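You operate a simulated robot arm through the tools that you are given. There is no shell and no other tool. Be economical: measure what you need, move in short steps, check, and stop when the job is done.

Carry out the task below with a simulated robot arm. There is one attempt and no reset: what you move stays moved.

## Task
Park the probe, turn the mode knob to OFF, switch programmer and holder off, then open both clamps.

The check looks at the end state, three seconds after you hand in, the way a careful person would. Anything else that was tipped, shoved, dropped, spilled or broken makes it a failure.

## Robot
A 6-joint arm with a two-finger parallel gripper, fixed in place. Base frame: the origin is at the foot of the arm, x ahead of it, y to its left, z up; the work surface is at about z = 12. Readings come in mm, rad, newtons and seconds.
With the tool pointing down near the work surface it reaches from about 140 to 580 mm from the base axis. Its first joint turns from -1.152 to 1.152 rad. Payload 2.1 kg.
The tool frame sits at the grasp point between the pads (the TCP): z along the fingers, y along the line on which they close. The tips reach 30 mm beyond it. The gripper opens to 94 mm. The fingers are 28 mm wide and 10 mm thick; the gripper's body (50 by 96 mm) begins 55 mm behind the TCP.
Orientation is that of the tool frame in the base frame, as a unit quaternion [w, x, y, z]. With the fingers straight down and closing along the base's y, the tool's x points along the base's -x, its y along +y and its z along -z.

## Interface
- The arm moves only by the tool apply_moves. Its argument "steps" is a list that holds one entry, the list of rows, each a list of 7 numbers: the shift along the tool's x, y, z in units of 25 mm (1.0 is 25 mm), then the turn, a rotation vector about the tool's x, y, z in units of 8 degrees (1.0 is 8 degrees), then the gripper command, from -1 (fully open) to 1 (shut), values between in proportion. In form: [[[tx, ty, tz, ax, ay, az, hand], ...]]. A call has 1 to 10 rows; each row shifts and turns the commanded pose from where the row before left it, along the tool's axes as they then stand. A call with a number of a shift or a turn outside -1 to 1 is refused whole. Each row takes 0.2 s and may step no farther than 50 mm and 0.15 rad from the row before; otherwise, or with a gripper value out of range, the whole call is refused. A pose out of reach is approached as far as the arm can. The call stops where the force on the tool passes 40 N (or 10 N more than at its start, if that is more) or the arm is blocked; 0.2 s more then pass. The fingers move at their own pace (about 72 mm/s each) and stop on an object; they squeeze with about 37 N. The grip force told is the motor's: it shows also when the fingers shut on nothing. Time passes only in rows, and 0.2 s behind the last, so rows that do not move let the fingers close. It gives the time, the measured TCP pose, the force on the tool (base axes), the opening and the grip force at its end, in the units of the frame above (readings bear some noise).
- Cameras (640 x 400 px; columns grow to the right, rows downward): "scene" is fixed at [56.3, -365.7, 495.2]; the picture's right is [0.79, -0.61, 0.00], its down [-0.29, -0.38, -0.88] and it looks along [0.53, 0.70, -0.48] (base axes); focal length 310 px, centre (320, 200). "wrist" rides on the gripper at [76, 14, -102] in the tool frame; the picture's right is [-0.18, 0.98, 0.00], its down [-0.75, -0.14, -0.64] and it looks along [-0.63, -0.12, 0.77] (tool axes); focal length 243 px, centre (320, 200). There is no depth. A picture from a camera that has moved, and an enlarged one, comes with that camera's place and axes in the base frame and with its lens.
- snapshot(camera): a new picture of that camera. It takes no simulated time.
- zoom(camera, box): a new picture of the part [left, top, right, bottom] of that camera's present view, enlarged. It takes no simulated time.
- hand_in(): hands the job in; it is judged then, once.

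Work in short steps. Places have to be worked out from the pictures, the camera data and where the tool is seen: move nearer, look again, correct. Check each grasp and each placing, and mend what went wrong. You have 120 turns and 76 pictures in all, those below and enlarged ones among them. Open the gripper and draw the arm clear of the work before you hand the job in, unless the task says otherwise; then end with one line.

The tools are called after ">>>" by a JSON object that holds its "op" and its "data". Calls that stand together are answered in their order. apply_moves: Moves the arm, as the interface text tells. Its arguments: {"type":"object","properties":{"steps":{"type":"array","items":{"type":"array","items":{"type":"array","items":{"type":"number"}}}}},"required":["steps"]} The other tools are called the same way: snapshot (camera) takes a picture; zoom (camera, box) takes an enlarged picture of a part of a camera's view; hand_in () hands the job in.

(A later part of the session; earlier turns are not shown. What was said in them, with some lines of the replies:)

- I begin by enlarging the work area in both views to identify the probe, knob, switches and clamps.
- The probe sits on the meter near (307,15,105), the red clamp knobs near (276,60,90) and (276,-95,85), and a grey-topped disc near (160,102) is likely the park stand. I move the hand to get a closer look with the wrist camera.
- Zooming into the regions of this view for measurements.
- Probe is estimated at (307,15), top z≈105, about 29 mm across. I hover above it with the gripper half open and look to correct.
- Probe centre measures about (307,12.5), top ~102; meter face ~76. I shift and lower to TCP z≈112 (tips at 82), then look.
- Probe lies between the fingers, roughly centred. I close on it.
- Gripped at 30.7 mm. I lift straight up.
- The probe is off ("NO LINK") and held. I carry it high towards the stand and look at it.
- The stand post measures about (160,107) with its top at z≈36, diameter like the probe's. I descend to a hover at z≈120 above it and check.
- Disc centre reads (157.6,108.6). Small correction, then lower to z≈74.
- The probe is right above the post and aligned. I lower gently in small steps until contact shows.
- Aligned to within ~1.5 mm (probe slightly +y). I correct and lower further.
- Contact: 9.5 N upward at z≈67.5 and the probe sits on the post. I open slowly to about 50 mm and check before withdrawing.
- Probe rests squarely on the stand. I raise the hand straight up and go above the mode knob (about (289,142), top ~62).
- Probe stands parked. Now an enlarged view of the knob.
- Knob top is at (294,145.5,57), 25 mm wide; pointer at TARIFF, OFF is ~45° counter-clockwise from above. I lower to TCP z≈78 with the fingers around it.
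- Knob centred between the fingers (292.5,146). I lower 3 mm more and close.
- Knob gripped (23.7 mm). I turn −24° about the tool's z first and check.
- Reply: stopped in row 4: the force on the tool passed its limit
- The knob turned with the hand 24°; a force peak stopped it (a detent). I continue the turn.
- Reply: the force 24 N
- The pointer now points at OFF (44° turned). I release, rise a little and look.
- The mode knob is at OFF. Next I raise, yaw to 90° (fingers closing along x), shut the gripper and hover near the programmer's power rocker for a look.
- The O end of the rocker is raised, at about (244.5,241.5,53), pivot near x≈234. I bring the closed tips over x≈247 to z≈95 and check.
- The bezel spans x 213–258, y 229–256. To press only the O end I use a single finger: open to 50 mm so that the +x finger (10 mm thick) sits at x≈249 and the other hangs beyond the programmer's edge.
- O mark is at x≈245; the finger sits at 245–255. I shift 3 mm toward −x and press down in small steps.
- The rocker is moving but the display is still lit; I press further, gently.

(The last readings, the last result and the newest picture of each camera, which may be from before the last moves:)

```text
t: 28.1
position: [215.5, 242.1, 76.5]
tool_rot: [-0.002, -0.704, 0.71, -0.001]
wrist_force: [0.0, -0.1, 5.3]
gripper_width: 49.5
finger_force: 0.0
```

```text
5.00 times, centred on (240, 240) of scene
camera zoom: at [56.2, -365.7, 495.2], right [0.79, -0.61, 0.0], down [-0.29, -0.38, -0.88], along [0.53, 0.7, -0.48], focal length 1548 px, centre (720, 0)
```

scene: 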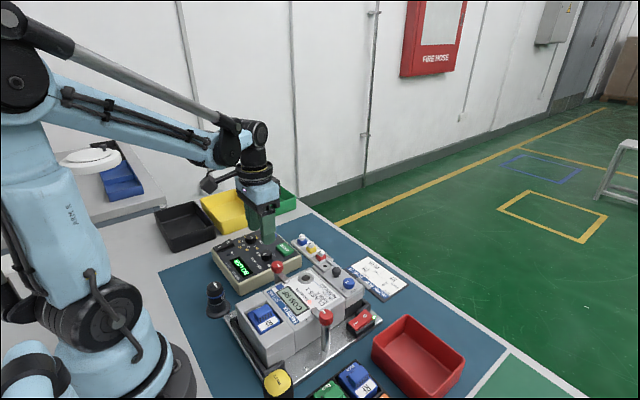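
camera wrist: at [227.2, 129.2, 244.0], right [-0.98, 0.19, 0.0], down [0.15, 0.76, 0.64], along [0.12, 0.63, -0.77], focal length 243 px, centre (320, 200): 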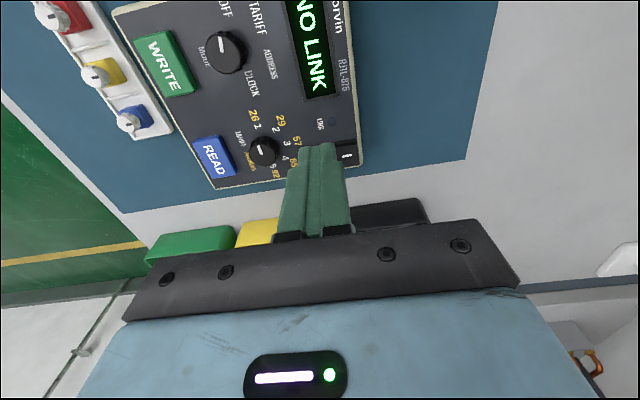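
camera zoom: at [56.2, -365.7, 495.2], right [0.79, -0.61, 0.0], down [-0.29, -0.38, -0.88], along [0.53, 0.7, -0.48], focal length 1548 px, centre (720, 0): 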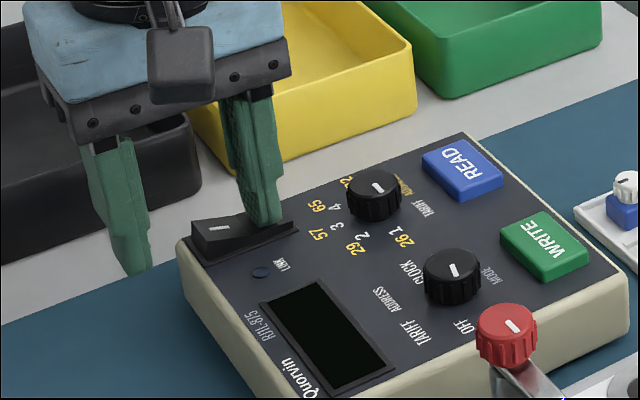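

The programmer is off (display dark). I rise and travel toward the red HOLDER rocker (I at (337,-102,35), O near (359,-102)).

>>> {"op": "apply_moves", "data": {"steps": [[[0, 0, -0.6, 0, 0, 0, -0.06], [0, 0, -1, 0, 0, 0, -0.06], [0, 0, -1, 0, 0, 0, -0.06], [0, 0, -1, 0, 0, 0, -0.06], [0.5, -0.5, -0.8, 0, 0, 0, -0.06], [1, -0.5, 0, 0, 0, 0, -0.06], [1, -0.5, 0, 0, 0, 0, -0.06], [1, -0.5, 0, 0, 0, 0, -0.06], [1, -0.5, 0, 0, 0, 0, -0.06], [1, -0.5, 0, 0, 0, 0, -0.06]]]}}

>>> {"op": "apply_moves", "data": {"steps": [[[1, -0.5, 0, 0, 0, 0, -0.06], [1, -0.5, 0, 0, 0, 0, -0.06], [1, -0.5, 0, 0, 0, 0, -0.06], [1, -0.5, 0, 0, 0, 0, -0.06], [1, -0.5, 0, 0, 0, 0, -0.06], [1, -0.5, 0, 0, 0, 0, -0.06], [1, -0.5, 0.2, 0, 0, 0, -0.06], [1, -0.3, 0.6, 0, 0, 0, -0.06], [0.2, 0, 0.6, 0, 0, 0, -0.06], [0, 0, 0, 0, 0, 0, -0.06]]]}}

>>> {"op": "snapshot", "data": {"camera": "wrist"}}

>>> {"op": "zoom", "data": {"camera": "scene", "box": [290, 260, 430, 360]}}

```text
t: 30.3
position: [290.2, 104.7, 188.5]
tool_rot: [-0.003, -0.704, 0.71, -0.001]
wrist_force: [-0.4, -0.3, 0.7]
gripper_width: 49.9
finger_force: 0.1
```

```text
t: 32.5
position: [383.2, -103.1, 152.4]
tool_rot: [-0.003, -0.704, 0.71, -0.001]
wrist_force: [0.1, 0.4, 0.5]
gripper_width: 49.9
finger_force: 0.0
```

```text
32 pictures are left
camera wrist: at [369.1, -178.8, 254.8], right [-0.98, 0.19, 0.0], down [0.15, 0.76, 0.64], along [0.12, 0.63, -0.77], focal length 243 px, centre (320, 200)
```

wrist: 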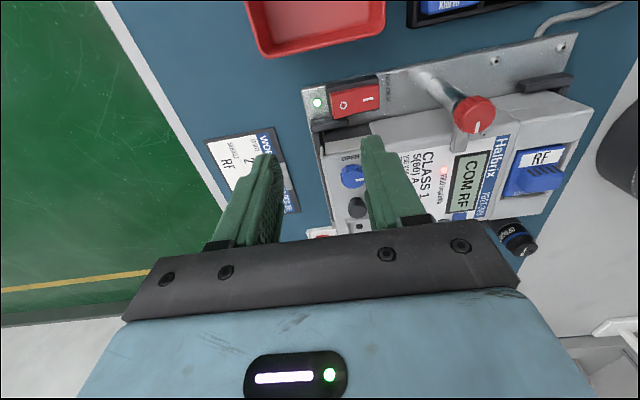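

```text
4.00 times, centred on (360, 310) of scene
camera zoom: at [56.3, -365.7, 495.2], right [0.79, -0.61, 0.0], down [-0.29, -0.38, -0.88], along [0.53, 0.7, -0.48], focal length 1238 px, centre (160, -240)
```

zoom: 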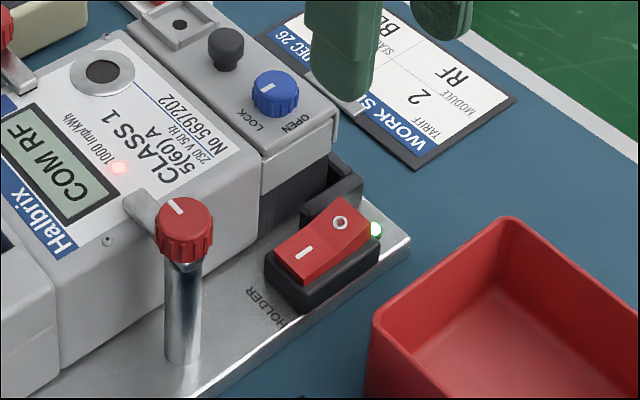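

Zooming to measure the red rocker precisely.

>>> {"op": "zoom", "data": {"camera": "wrist", "box": [280, 60, 420, 160]}}

```text
4.00 times, centred on (350, 110) of wrist
camera zoom: at [369.1, -178.8, 254.8], right [-0.98, 0.19, 0.0], down [0.15, 0.76, 0.64], along [0.12, 0.63, -0.77], focal length 970 px, centre (200, 560)
```

zoom: 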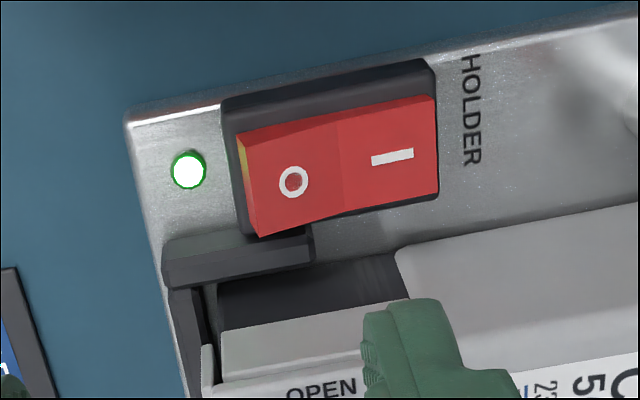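

O is at (362,-104,38), pivot x≈351; a black stop lies at y>−93, so I centre the −x finger at (364,−110). Lowering to TCP z≈82 first.

>>> {"op": "apply_moves", "data": {"steps": [[[0.3, -0.44, 0.3, 0, 0, 0, -0.06], [0, 0, 0.8, 0, 0, 0, -0.06], [0, 0, 0.9, 0, 0, 0, -0.06], [0, 0, 0.8, 0, 0, 0, -0.06], [0, 0, 0, 0, 0, 0, -0.06]]]}}

>>> {"op": "zoom", "data": {"camera": "wrist", "box": [260, 60, 440, 200]}}

>>> {"op": "zoom", "data": {"camera": "scene", "box": [290, 260, 430, 360]}}

```text
t: 33.7
position: [393.4, -108.3, 82.3]
tool_rot: [-0.003, -0.704, 0.71, -0.002]
wrist_force: [0.9, 0.1, -0.4]
gripper_width: 49.5
finger_force: 0.0
```

```text
2.86 times, centred on (350, 130) of wrist
camera zoom: at [379.9, -183.7, 183.8], right [-0.98, 0.19, 0.0], down [0.15, 0.76, 0.64], along [0.12, 0.63, -0.77], focal length 693 px, centre (234, 400)
```

zoom: 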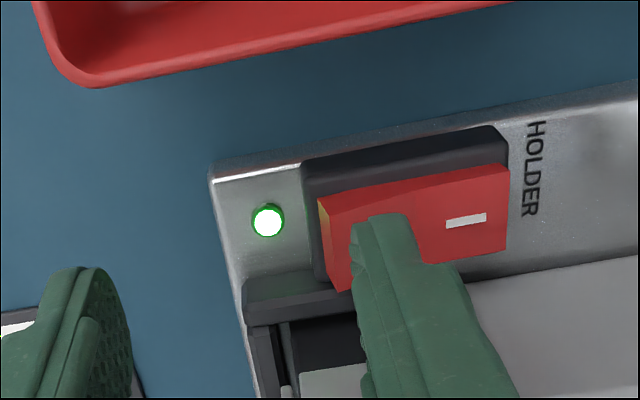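

```text
4.00 times, centred on (360, 310) of scene
camera zoom: at [56.3, -365.7, 495.2], right [0.79, -0.61, 0.0], down [-0.29, -0.38, -0.88], along [0.53, 0.7, -0.48], focal length 1238 px, centre (160, -240)
```

zoom: 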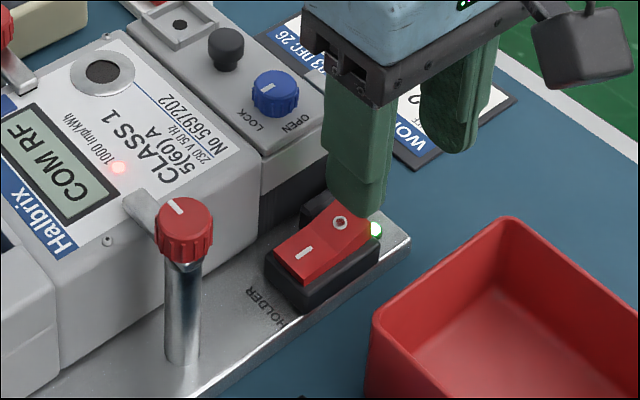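

Finger is above the O end. I shift 2 mm in −y and press gradually.

>>> {"op": "apply_moves", "data": {"steps": [[[0.09, 0, 0.15, 0, 0, 0, -0.06], [0, 0, 0.15, 0, 0, 0, -0.06], [0, 0, 0.12, 0, 0, 0, -0.06], [0, 0, 0.1, 0, 0, 0, -0.06], [0, 0, 0.06, 0, 0, 0, -0.06], [0, 0, 0, 0, 0, 0, -0.06]]]}}

>>> {"op": "zoom", "data": {"camera": "scene", "box": [290, 260, 430, 360]}}

```text
t: 35.1
position: [393.4, -111.4, 67.3]
tool_rot: [-0.003, -0.704, 0.71, -0.001]
wrist_force: [0.1, -0.1, -0.1]
gripper_width: 50.1
finger_force: 0.1
```

```text
4.00 times, centred on (360, 310) of scene
camera zoom: at [56.3, -365.7, 495.2], right [0.79, -0.61, 0.0], down [-0.29, -0.38, -0.88], along [0.53, 0.7, -0.48], focal length 1238 px, centre (160, -240)
```

zoom: 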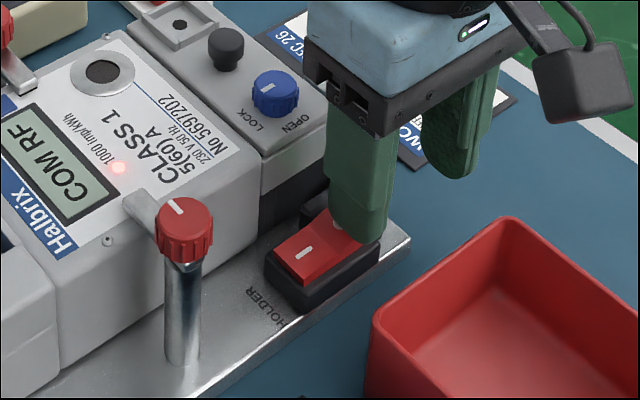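

Rocker partly pressed; continuing in small steps.

>>> {"op": "apply_moves", "data": {"steps": [[[0, 0, 0.07, 0, 0, 0, -0.06], [0, 0, 0.07, 0, 0, 0, -0.06], [0, 0, 0, 0, 0, 0, -0.06]]]}}

>>> {"op": "zoom", "data": {"camera": "scene", "box": [290, 260, 430, 360]}}

```text
t: 35.9
position: [392.9, -111.4, 64.1]
tool_rot: [-0.002, -0.704, 0.71, 0.0]
wrist_force: [-0.3, -0.6, 0.0]
gripper_width: 49.7
finger_force: 0.0
```

```text
4.00 times, centred on (360, 310) of scene
camera zoom: at [56.3, -365.7, 495.2], right [0.79, -0.61, 0.0], down [-0.29, -0.38, -0.88], along [0.53, 0.7, -0.48], focal length 1238 px, centre (160, -240)
```

zoom: 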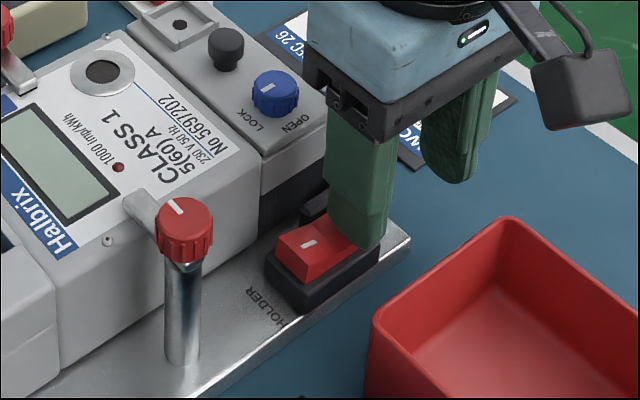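

The holder is off (meter display dark). I rise and move above clamp B's red knob (≈(276,−96,88)) for a look.

>>> {"op": "apply_moves", "data": {"steps": [[[0, 0, -0.8, 0, 0, 0, -0.06], [0, 0, -1, 0, 0, 0, -0.06], [0, 0, -1, 0, 0, 0, -0.06], [0, 0, -0.6, 0, 0, 0, -0.06], [-0.1, 0.94, 0, 0, 0, 0, -0.06], [-0.1, 0.94, 0, 0, 0, 0, -0.06], [-0.1, 0.94, 0, 0, 0, 0, -0.06], [-0.1, 0.94, 0, 0, 0, 0, -0.06], [-0.1, 0.94, 0, 0, 0, 0, -0.06], [0, 0, 0, 0, 0, 0, -0.06]]]}}

>>> {"op": "snapshot", "data": {"camera": "wrist"}}

>>> {"op": "zoom", "data": {"camera": "scene", "box": [260, 260, 400, 360]}}

```text
t: 38.1
position: [276.3, -96.5, 149.3]
tool_rot: [-0.002, -0.704, 0.71, -0.001]
wrist_force: [0.3, 0.0, 0.3]
gripper_width: 49.6
finger_force: 0.1
```

```text
25 pictures are left
camera wrist: at [263.0, -172.4, 252.3], right [-0.98, 0.19, 0.0], down [0.15, 0.76, 0.64], along [0.12, 0.63, -0.77], focal length 243 px, centre (320, 200)
```

wrist: 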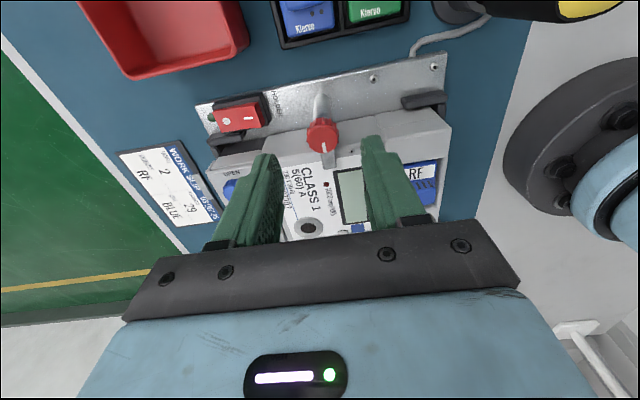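

```text
4.00 times, centred on (330, 310) of scene
camera zoom: at [56.2, -365.7, 495.2], right [0.79, -0.61, 0.0], down [-0.29, -0.38, -0.88], along [0.53, 0.7, -0.48], focal length 1238 px, centre (280, -240)
```

zoom: 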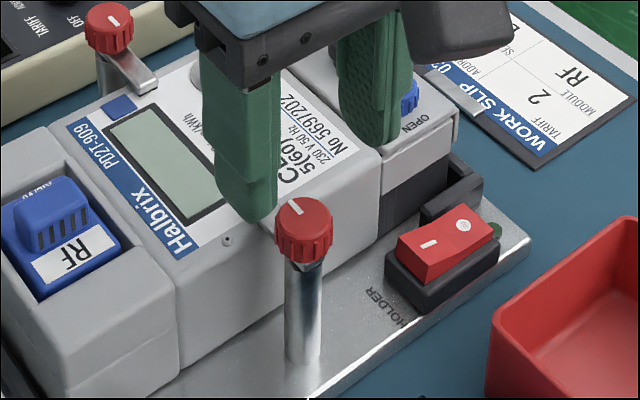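

Clamp knob at about (275,−98.5), top ~90. I lower to TCP z≈118 and check alignment.

>>> {"op": "apply_moves", "data": {"steps": [[[0.08, 0.04, 0.4, 0, 0, 0, -0.06], [0, 0, 0.85, 0, 0, 0, -0.06], [0, 0, 0, 0, 0, 0, -0.06]]]}}

>>> {"op": "zoom", "data": {"camera": "wrist", "box": [230, 80, 410, 220]}}

>>> {"op": "zoom", "data": {"camera": "scene", "box": [260, 260, 400, 360]}}

```text
t: 38.9
position: [275.1, -99.2, 117.8]
tool_rot: [-0.003, -0.704, 0.71, -0.002]
wrist_force: [-0.1, -0.4, 0.6]
gripper_width: 49.6
finger_force: 0.1
```

```text
2.86 times, centred on (320, 150) of wrist
camera zoom: at [261.9, -174.3, 220.3], right [-0.98, 0.19, 0.0], down [0.15, 0.76, 0.64], along [0.12, 0.63, -0.77], focal length 693 px, centre (320, 343)
```

zoom: 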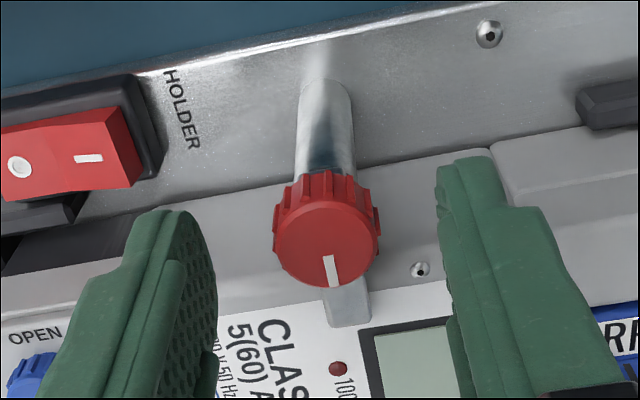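

```text
4.00 times, centred on (330, 310) of scene
camera zoom: at [56.3, -365.7, 495.2], right [0.79, -0.61, 0.0], down [-0.29, -0.38, -0.88], along [0.53, 0.7, -0.48], focal length 1238 px, centre (280, -240)
```

zoom: 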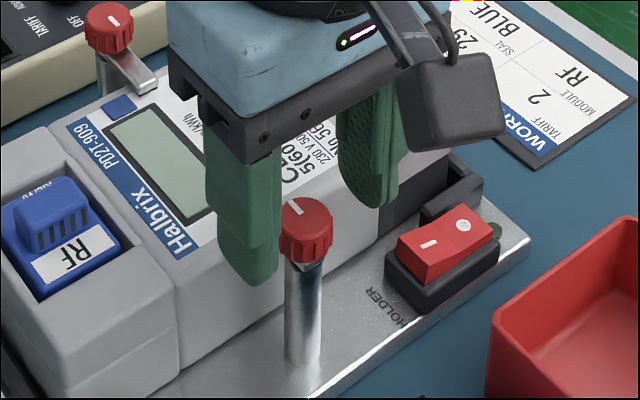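

Knob centre ≈(275,−96). I shift +2 mm in y, lower to z≈108 and close on it.

>>> {"op": "apply_moves", "data": {"steps": [[[-0.08, 0.02, 0.4, 0, 0, 0, -0.06], [0, 0, 0, 0, 0, 0, 0.2], [0, 0, 0, 0, 0, 0, 0.8], [0, 0, 0, 0, 0, 0, 0.8], [0, 0, 0, 0, 0, 0, 0.8]]]}}

>>> {"op": "zoom", "data": {"camera": "wrist", "box": [230, 80, 410, 220]}}

```text
t: 40.1
position: [275.4, -95.7, 109.2]
tool_rot: [-0.003, -0.703, 0.711, -0.001]
wrist_force: [-6.0, 2.0, -1.2]
gripper_width: 21.8
finger_force: 45.0
```

```text
2.86 times, centred on (320, 150) of wrist
camera zoom: at [261.0, -172.0, 210.8], right [-0.98, 0.19, 0.0], down [0.15, 0.76, 0.64], along [0.12, 0.63, -0.77], focal length 693 px, centre (320, 343)
```

zoom: 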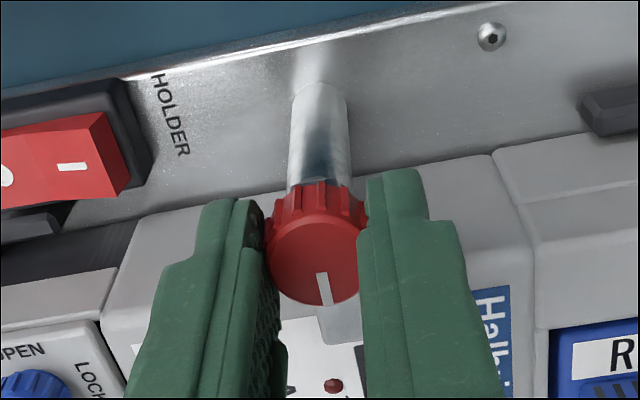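

Gripped (21.8 mm). I turn +22° about tool z to see whether the arm follows.

>>> {"op": "apply_moves", "data": {"steps": [[[0, 0, 0, 0, 0, 0.5, 0.8], [0, 0, 0, 0, 0, 0.6, 0.8], [0, 0, 0, 0, 0, 0.6, 0.8], [0, 0, 0, 0, 0, 0.6, 0.8], [0, 0, 0, 0, 0, 0.5, 0.8]]]}}

>>> {"op": "zoom", "data": {"camera": "wrist", "box": [230, 80, 410, 220]}}

```text
t: 41.3
position: [274.7, -97.3, 108.9]
tool_rot: [-0.002, -0.552, 0.834, -0.001]
wrist_force: [-11.0, 16.2, 5.0]
gripper_width: 21.6
finger_force: 44.4
```

```text
2.86 times, centred on (320, 150) of wrist
camera zoom: at [233.1, -160.9, 210.6], right [-0.83, 0.55, 0.0], down [0.43, 0.64, 0.64], along [0.35, 0.53, -0.77], focal length 693 px, centre (320, 343)
```

zoom: 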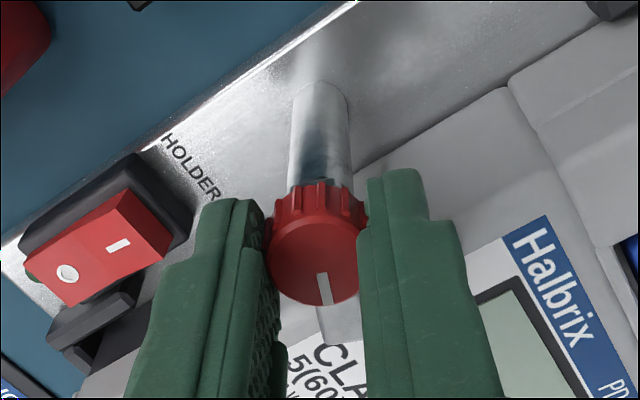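

The clamp arm follows the knob. Continuing the turn.

>>> {"op": "apply_moves", "data": {"steps": [[[0, 0, 0, 0, 0, 0.6, 0.8], [0, 0, 0, 0, 0, 0.6, 0.8], [0, 0, 0, 0, 0, 0.6, 0.8], [0, 0, 0, 0, 0, 0.6, 0.8], [0, 0, 0, 0, 0, 0.6, 0.8]]]}}

```text
t: 41.9
position: [274.8, -96.0, 107.7]
tool_rot: [-0.002, -0.495, 0.869, 0.0]
wrist_force: [-2.0, 1.9, 4.6]
gripper_width: 21.5
finger_force: 45.3
stopped in row 2: the force on the tool passed its limit (the readings are from after the stop); the commanded pose is now the measured one
```

Stress was relieved at 31°; continuing.

>>> {"op": "apply_moves", "data": {"steps": [[[0, 0, 0, 0, 0, 0.6, 0.8], [0, 0, 0, 0, 0, 0.6, 0.8], [0, 0, 0, 0, 0, 0.6, 0.8], [0, 0, 0, 0, 0, 0.6, 0.8]]]}}

>>> {"op": "zoom", "data": {"camera": "wrist", "box": [230, 80, 410, 220]}}

```text
t: 42.9
position: [275.3, -97.2, 109.2]
tool_rot: [-0.003, -0.343, 0.939, 0.0]
wrist_force: [-3.2, 1.1, 10.2]
gripper_width: 21.4
finger_force: 45.3
```

```text
2.86 times, centred on (320, 150) of wrist
camera zoom: at [208.8, -134.7, 210.7], right [-0.49, 0.87, 0.0], down [0.67, 0.38, 0.64], along [0.56, 0.32, -0.77], focal length 693 px, centre (320, 343)
```

zoom: 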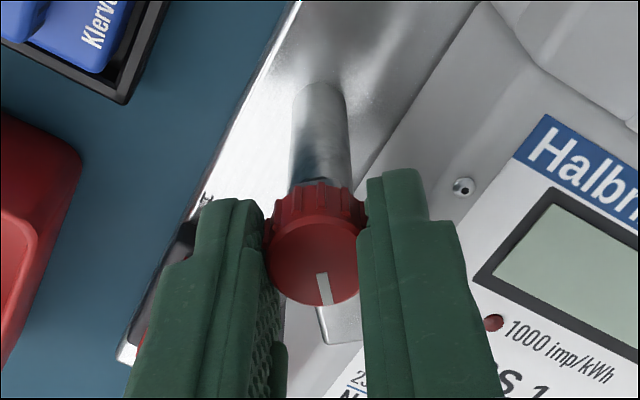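

Half way (yaw now 40°) and the arm swings off the meter. I continue to the 90° position.

>>> {"op": "apply_moves", "data": {"steps": [[[0, 0, 0, 0, 0, 0.6, 0.8], [0, 0, 0, 0, 0, 0.6, 0.8], [0, 0, 0, 0, 0, 0.6, 0.8], [0, 0, 0, 0, 0, 0.6, 0.8]]]}}

>>> {"op": "apply_moves", "data": {"steps": [[[0, 0, 0, 0, 0, 0.6, 0.8], [0, 0, 0, 0, 0, 0.6, 0.8], [0, 0, 0, 0, 0, 0.6, 0.8], [0, 0, 0, 0, 0, 0.6, 0.8]]]}}

>>> {"op": "zoom", "data": {"camera": "wrist", "box": [230, 80, 410, 220]}}

```text
t: 43.9
position: [275.0, -97.3, 107.7]
tool_rot: [-0.002, -0.182, 0.983, 0.0]
wrist_force: [-2.7, 3.8, 21.8]
gripper_width: 21.6
finger_force: 45.6
```

```text
t: 44.9
position: [274.4, -97.4, 109.4]
tool_rot: [-0.003, -0.015, 1.0, -0.001]
wrist_force: [-3.9, -2.2, 37.2]
gripper_width: 21.2
finger_force: 45.1
```

```text
2.86 times, centred on (320, 150) of wrist
camera zoom: at [199.8, -84.5, 210.5], right [0.15, 0.99, 0.0], down [0.76, -0.12, 0.64], along [0.63, -0.1, -0.77], focal length 693 px, centre (320, 343)
```

zoom: 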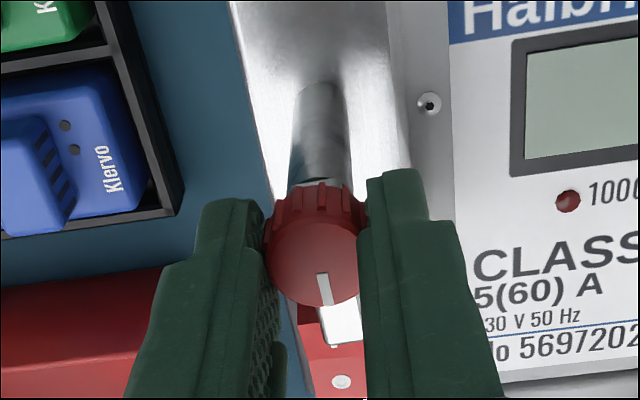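

Turned ~88°, arm now along +x off the meter; upward force 37 N suggests the clamp lifts as it opens. I release and look.

>>> {"op": "apply_moves", "data": {"steps": [[[0, 0, 0, 0, 0, 0, 0.3], [0, 0, 0, 0, 0, 0, -0.06], [0, 0, 0, 0, 0, 0, -0.06], [0, 0, -0.8, 0, 0, 0, -0.06], [0, 0, -0.8, 0, 0, 0, -0.06], [0, 0, 0, 0, 0, 0, -0.06]]]}}

>>> {"op": "snapshot", "data": {"camera": "wrist"}}

>>> {"op": "zoom", "data": {"camera": "scene", "box": [240, 240, 400, 360]}}

```text
t: 46.3
position: [275.6, -96.0, 146.4]
tool_rot: [-0.002, -0.015, 1.0, 0.0]
wrist_force: [-0.8, -0.1, -0.2]
gripper_width: 49.7
finger_force: 0.1
```

```text
17 pictures are left
camera wrist: at [200.0, -84.2, 250.1], right [0.15, 0.99, 0.0], down [0.76, -0.12, 0.64], along [0.63, -0.1, -0.77], focal length 243 px, centre (320, 200)
```

wrist: 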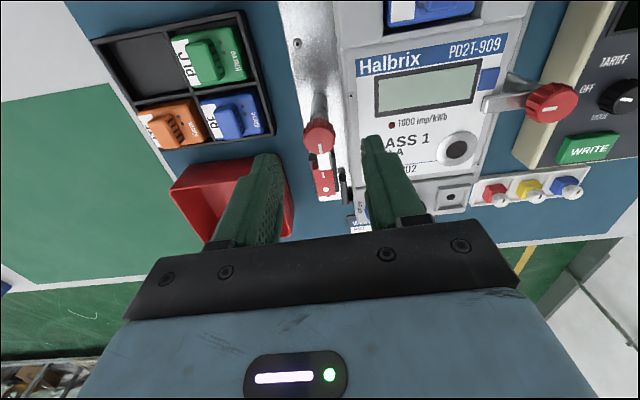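

```text
3.33 times, centred on (320, 300) of scene
camera zoom: at [56.3, -365.7, 495.2], right [0.79, -0.61, 0.0], down [-0.29, -0.38, -0.88], along [0.53, 0.7, -0.48], focal length 1032 px, centre (320, -133)
```

zoom: 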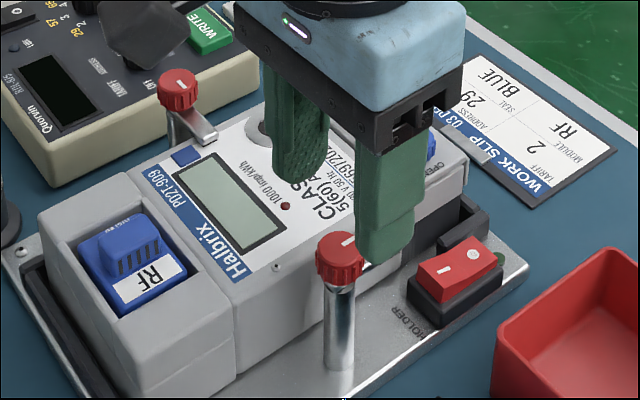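

Clamp B is open (arm points along +x, clear of the meter). I move over to clamp A and yaw toward −90° so the fingers will straddle its arm.

>>> {"op": "apply_moves", "data": {"steps": [[[0, 0.89, 0, 0, 0, 0, -0.06], [0, 0.89, 0, 0, 0, 0, -0.06], [0, 0.89, 0, 0, 0, 0, -0.06], [0, 0.89, 0, 0, 0, 0, -0.06], [0, 0.89, 0, 0, 0, 0, -0.06], [0, 0.89, 0, 0, 0, 0, -0.06], [0, 0.89, 0, 0, 0, 0, -0.06], [0, 0, 0, 0, 0, 1, -0.06], [0, 0, 0, 0, 0, 1, -0.06], [0, 0, 0, 0, 0, 1, -0.06]]]}}

>>> {"op": "apply_moves", "data": {"steps": [[[0, 0, 0, 0, 0, 1, -0.06], [0, 0, 0, 0, 0, 1, -0.06], [0, 0, 0, 0, 0, 1, -0.06], [0, 0, 0, 0, 0, 1, -0.06], [0, 0, 0, 0, 0, 1, -0.06], [0, 0, 0, 0, 0, 1, -0.06], [0, 0, 0, 0, 0, 1, -0.06], [0, 0, 0, 0, 0, 1, -0.06], [0, 0, 0, 0, 0, 0, -0.06]]]}}

>>> {"op": "snapshot", "data": {"camera": "wrist"}}

```text
t: 48.5
position: [270.8, 58.4, 147.1]
tool_rot: [-0.002, 0.193, 0.981, 0.0]
wrist_force: [0.6, 1.1, 0.3]
gripper_width: 50.2
finger_force: 0.1
```

```text
t: 50.5
position: [271.6, 58.8, 147.5]
tool_rot: [0.0, 0.684, 0.73, -0.002]
wrist_force: [0.1, -0.9, 0.3]
gripper_width: 49.7
finger_force: 0.0
```

```text
15 pictures are left
camera wrist: at [281.1, 135.8, 250.0], right [0.99, -0.12, 0.0], down [-0.09, -0.76, 0.64], along [-0.08, -0.64, -0.77], focal length 243 px, centre (320, 200)
```

wrist: 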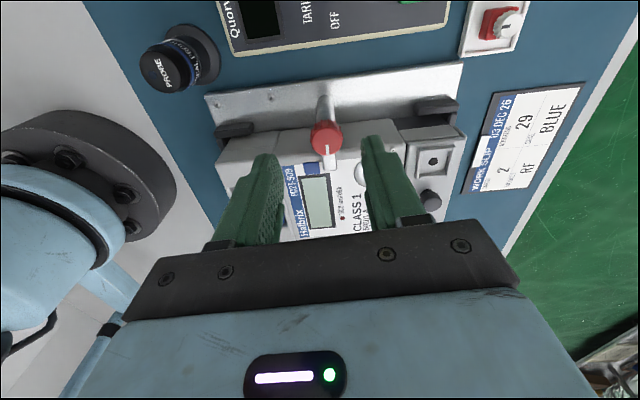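

Knob A at about (276,57). I finish the yaw, correct and lower to z≈118.

>>> {"op": "apply_moves", "data": {"steps": [[[-0.08, 0.17, 0.3, 0, 0, 0.45, -0.06], [0, 0, 0.87, 0, 0, 0, -0.06], [0, 0, 0, 0, 0, 0, -0.06]]]}}

>>> {"op": "zoom", "data": {"camera": "wrist", "box": [230, 80, 410, 220]}}

```text
t: 51.3
position: [274.1, 57.6, 119.0]
tool_rot: [0.0, 0.706, 0.708, -0.002]
wrist_force: [-0.2, -0.1, -0.6]
gripper_width: 49.9
finger_force: 0.1
```

```text
2.86 times, centred on (320, 150) of wrist
camera zoom: at [289.1, 133.9, 220.2], right [0.98, -0.18, 0.0], down [-0.14, -0.75, 0.64], along [-0.12, -0.63, -0.77], focal length 693 px, centre (320, 343)
```

zoom: 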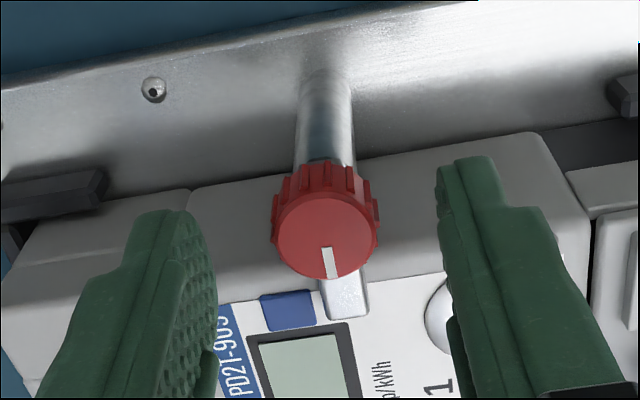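

Well aligned. Small shift, lower to z≈109 and close on the knob.

>>> {"op": "apply_moves", "data": {"steps": [[[-0.04, 0.02, 0.4, 0, 0, 0, -0.06], [0, 0, 0, 0, 0, 0, 0.2], [0, 0, 0, 0, 0, 0, 0.8], [0, 0, 0, 0, 0, 0, 0.8], [0, 0, 0, 0, 0, 0, 0.8]]]}}

>>> {"op": "apply_moves", "data": {"steps": [[[0, 0, 0, 0, 0, -0.5, 0.8], [0, 0, 0, 0, 0, -0.6, 0.8], [0, 0, 0, 0, 0, -0.6, 0.8], [0, 0, 0, 0, 0, -0.6, 0.8]]]}}

>>> {"op": "zoom", "data": {"camera": "wrist", "box": [230, 80, 410, 220]}}

```text
t: 52.5
position: [274.6, 55.1, 107.0]
tool_rot: [-0.001, 0.706, 0.708, -0.002]
wrist_force: [-1.5, -0.2, -3.7]
gripper_width: 21.7
finger_force: 45.3
```

```text
t: 53.5
position: [274.4, 55.6, 107.7]
tool_rot: [0.0, 0.582, 0.813, 0.0]
wrist_force: [6.6, -0.5, -9.9]
gripper_width: 21.7
finger_force: 44.9
```

```text
2.86 times, centred on (320, 150) of wrist
camera zoom: at [265.4, 132.9, 210.2], right [0.99, 0.14, 0.0], down [0.11, -0.76, 0.64], along [0.09, -0.64, -0.77], focal length 693 px, centre (320, 343)
```

zoom: 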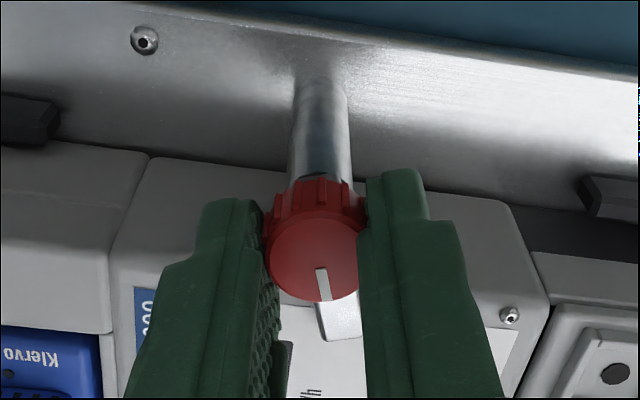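

The arm follows here too, with low forces. Continuing the turn in stages.

>>> {"op": "apply_moves", "data": {"steps": [[[0, 0, 0, 0, 0, -0.6, 0.8], [0, 0, 0, 0, 0, -0.6, 0.8], [0, 0, 0, 0, 0, -0.6, 0.8], [0, 0, 0, 0, 0, -0.6, 0.8]]]}}

>>> {"op": "zoom", "data": {"camera": "wrist", "box": [230, 80, 410, 220]}}

```text
t: 54.0
position: [275.4, 55.8, 107.8]
tool_rot: [0.002, 0.531, 0.847, -0.001]
wrist_force: [-0.2, -1.2, -4.1]
gripper_width: 21.7
finger_force: 45.0
stopped in row 2: the force on the tool passed its limit (the readings are from after the stop); the commanded pose is now the measured one
```

```text
2.86 times, centred on (320, 150) of wrist
camera zoom: at [255.8, 131.3, 210.2], right [0.97, 0.26, 0.0], down [0.2, -0.74, 0.64], along [0.17, -0.62, -0.77], focal length 693 px, centre (320, 343)
```

zoom: 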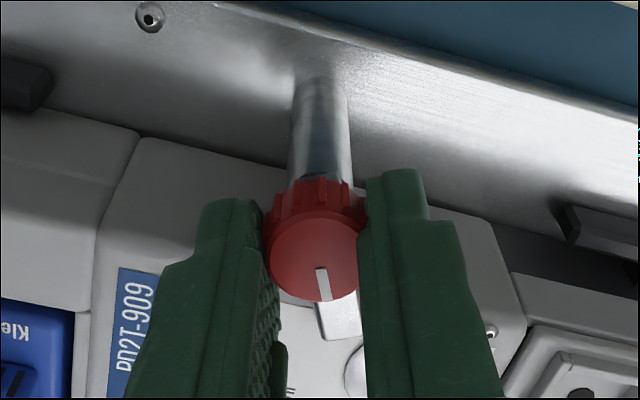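

Same kind of momentary stop as on clamp B at about the same angle; continuing.

>>> {"op": "apply_moves", "data": {"steps": [[[0, 0, 0, 0, 0, -0.5, 0.8], [0, 0, 0, 0, 0, -0.6, 0.8], [0, 0, 0, 0, 0, -0.6, 0.8], [0, 0, 0, 0, 0, -0.6, 0.8]]]}}

>>> {"op": "apply_moves", "data": {"steps": [[[0, 0, 0, 0, 0, -0.6, 0.8], [0, 0, 0, 0, 0, -0.6, 0.8], [0, 0, 0, 0, 0, -0.6, 0.8], [0, 0, 0, 0, 0, -0.6, 0.8]]]}}

```text
t: 55.0
position: [276.2, 56.3, 108.1]
tool_rot: [0.001, 0.389, 0.921, -0.001]
wrist_force: [6.9, 8.7, -31.5]
gripper_width: 21.6
finger_force: 45.0
```

```text
t: 56.0
position: [276.5, 56.6, 108.3]
tool_rot: [0.002, 0.229, 0.973, 0.001]
wrist_force: [13.1, 15.4, -25.0]
gripper_width: 21.4
finger_force: 44.8
```

Turned ~63°. Continuing to the end.

>>> {"op": "apply_moves", "data": {"steps": [[[0, 0, 0, 0, 0, -0.6, 0.8], [0, 0, 0, 0, 0, -0.6, 0.8], [0, 0, 0, 0, 0, -0.6, 0.8]]]}}

>>> {"op": "apply_moves", "data": {"steps": [[[0, 0, 0, 0, 0, -0.6, 0.8], [0, 0, 0, 0, 0, -0.6, 0.8], [0, 0, 0, 0, 0, 0, 0.8]]]}}

>>> {"op": "zoom", "data": {"camera": "wrist", "box": [230, 80, 410, 220]}}

```text
t: 56.8
position: [276.2, 57.3, 108.6]
tool_rot: [0.003, 0.105, 0.994, -0.001]
wrist_force: [9.2, 19.1, 11.0]
gripper_width: 21.6
finger_force: 45.0
```

```text
t: 57.6
position: [275.2, 56.0, 108.2]
tool_rot: [0.002, 0.022, 1.0, -0.001]
wrist_force: [17.0, 19.5, 8.3]
gripper_width: 21.4
finger_force: 44.6
```

```text
2.86 times, centred on (320, 150) of wrist
camera zoom: at [201.0, 74.8, 210.6], right [0.23, 0.97, 0.0], down [0.74, -0.17, 0.64], along [0.63, -0.15, -0.77], focal length 693 px, centre (320, 343)
```

zoom: 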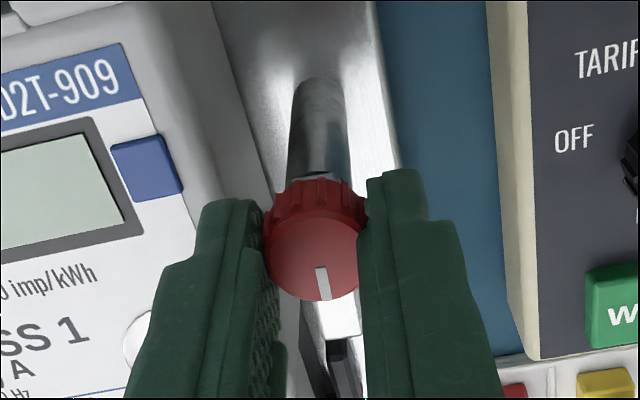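

Clamp A's arm now points along +x, off the meter. I release and rise straight up, then look.

>>> {"op": "apply_moves", "data": {"steps": [[[0, 0, 0, 0, 0, 0, 0.3], [0, 0, 0, 0, 0, 0, -0.06], [0, 0, 0, 0, 0, 0, -0.06], [0, 0, -0.8, 0, 0, 0, -0.06], [0, 0, -1, 0, 0, 0, -0.06], [0, 0, -1, 0, 0, 0, -0.06], [0, 0, -1, 0, 0, 0, -0.3], [0, 0, -1, 0, 0, 0, -0.6], [0, 0, -1, 0, 0, 0, -1], [0, 0, 0, 0, 0, 0, -1]]]}}

>>> {"op": "zoom", "data": {"camera": "wrist", "box": [190, 0, 450, 162]}}

>>> {"op": "zoom", "data": {"camera": "scene", "box": [190, 220, 400, 360]}}

```text
t: 59.8
position: [273.7, 57.6, 254.5]
tool_rot: [0.0, 0.023, 1.0, -0.001]
wrist_force: [0.2, 0.2, -0.3]
gripper_width: 94.2
finger_force: 0.1
```

```text
2.46 times, centred on (320, 81) of wrist
camera zoom: at [198.6, 75.8, 356.8], right [0.23, 0.97, 0.0], down [0.75, -0.17, 0.64], along [0.63, -0.15, -0.77], focal length 597 px, centre (320, 493)
```

zoom: 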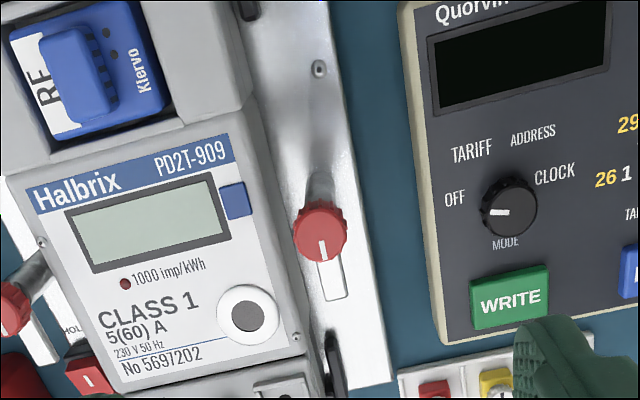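

```text
2.86 times, centred on (295, 290) of scene
camera zoom: at [56.3, -365.7, 495.2], right [0.79, -0.61, 0.0], down [-0.29, -0.38, -0.88], along [0.53, 0.7, -0.48], focal length 884 px, centre (391, -57)
```

zoom: 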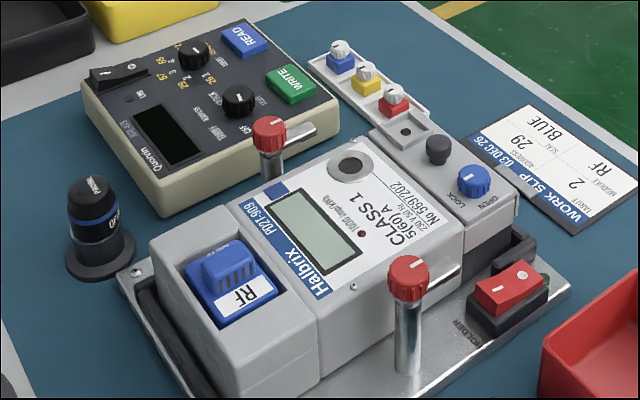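

All goals are visible: probe parked, mode knob at OFF, both displays dark, both clamps swung out, nothing disturbed. I draw the arm clear.

>>> {"op": "apply_moves", "data": {"steps": [[[-0.4, 0.8, -0.8, 0, 0, 0, -1], [-0.4, 0.8, -0.8, 0, 0, 0, -1], [-0.4, 0.8, -0.8, 0, 0, 0, -1], [-0.4, 0.8, -0.8, 0, 0, 0, -1], [-0.4, 0.8, -0.8, 0, 0, 0, -1], [0, 0, 0, 0, 0, 0, -1]]]}}

>>> {"op": "zoom", "data": {"camera": "scene", "box": [190, 220, 290, 300]}}

>>> {"op": "snapshot", "data": {"camera": "wrist"}}

```text
t: 61.2
position: [329.4, 153.9, 354.6]
tool_rot: [0.0, 0.023, 1.0, -0.001]
wrist_force: [0.9, -0.8, 0.7]
gripper_width: 93.9
finger_force: 0.0
```

```text
5.00 times, centred on (240, 260) of scene
camera zoom: at [56.3, -365.7, 495.2], right [0.79, -0.61, 0.0], down [-0.29, -0.38, -0.88], along [0.53, 0.7, -0.48], focal length 1548 px, centre (720, -100)
```

zoom: 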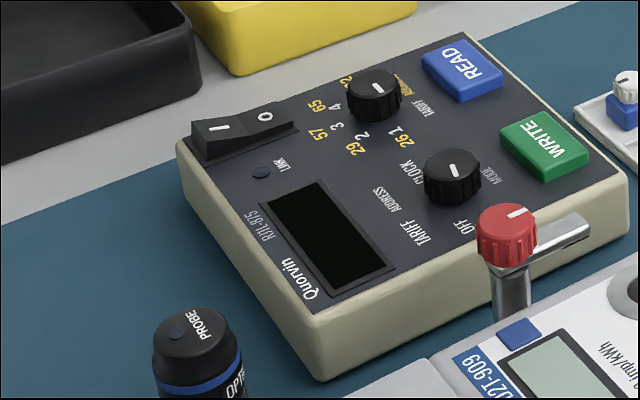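

```text
7 pictures are left
camera wrist: at [254.9, 172.7, 456.6], right [0.23, 0.97, 0.0], down [0.75, -0.17, 0.64], along [0.63, -0.15, -0.77], focal length 243 px, centre (320, 200)
```

wrist: 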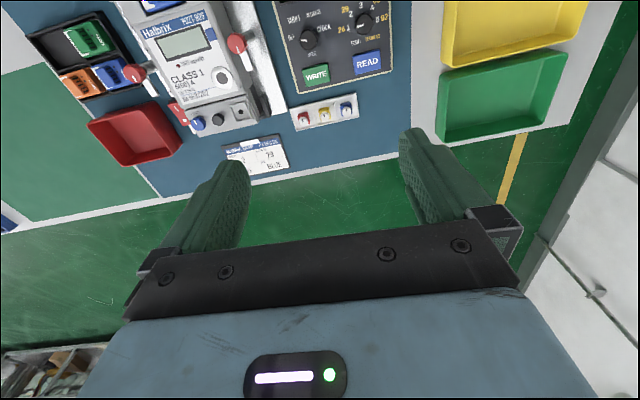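

One closer check of the mode pointer before handing in.

>>> {"op": "zoom", "data": {"camera": "wrist", "box": [280, 0, 360, 80]}}

>>> {"op": "zoom", "data": {"camera": "scene", "box": [260, 240, 300, 270]}}

```text
5.00 times, centred on (320, 40) of wrist
camera zoom: at [254.9, 172.7, 456.6], right [0.23, 0.97, 0.0], down [0.75, -0.17, 0.64], along [0.63, -0.15, -0.77], focal length 1213 px, centre (320, 1000)
```

zoom: 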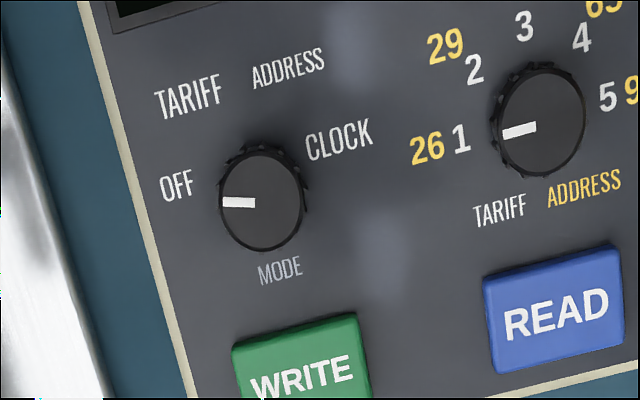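

```text
13.33 times, centred on (280, 255) of scene
camera zoom: at [56.3, -365.7, 495.2], right [0.79, -0.61, 0.0], down [-0.29, -0.38, -0.88], along [0.53, 0.7, -0.48], focal length 4127 px, centre (853, -533)
```

zoom: 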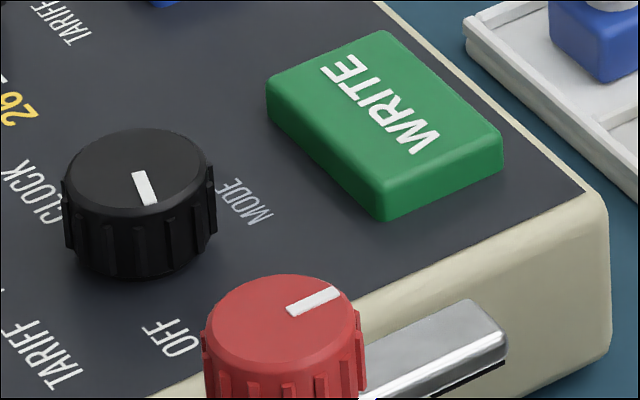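

The pointer rests on OFF, each later adjustment is confirmed, and the arm is clear; handing in.

>>> {"op": "hand_in", "data": {}}

```text
The job is handed in.
```

The job is done and handed in: the probe is parked on its stand, the mode knob is at OFF, the programmer and holder are off, and both clamps are open.
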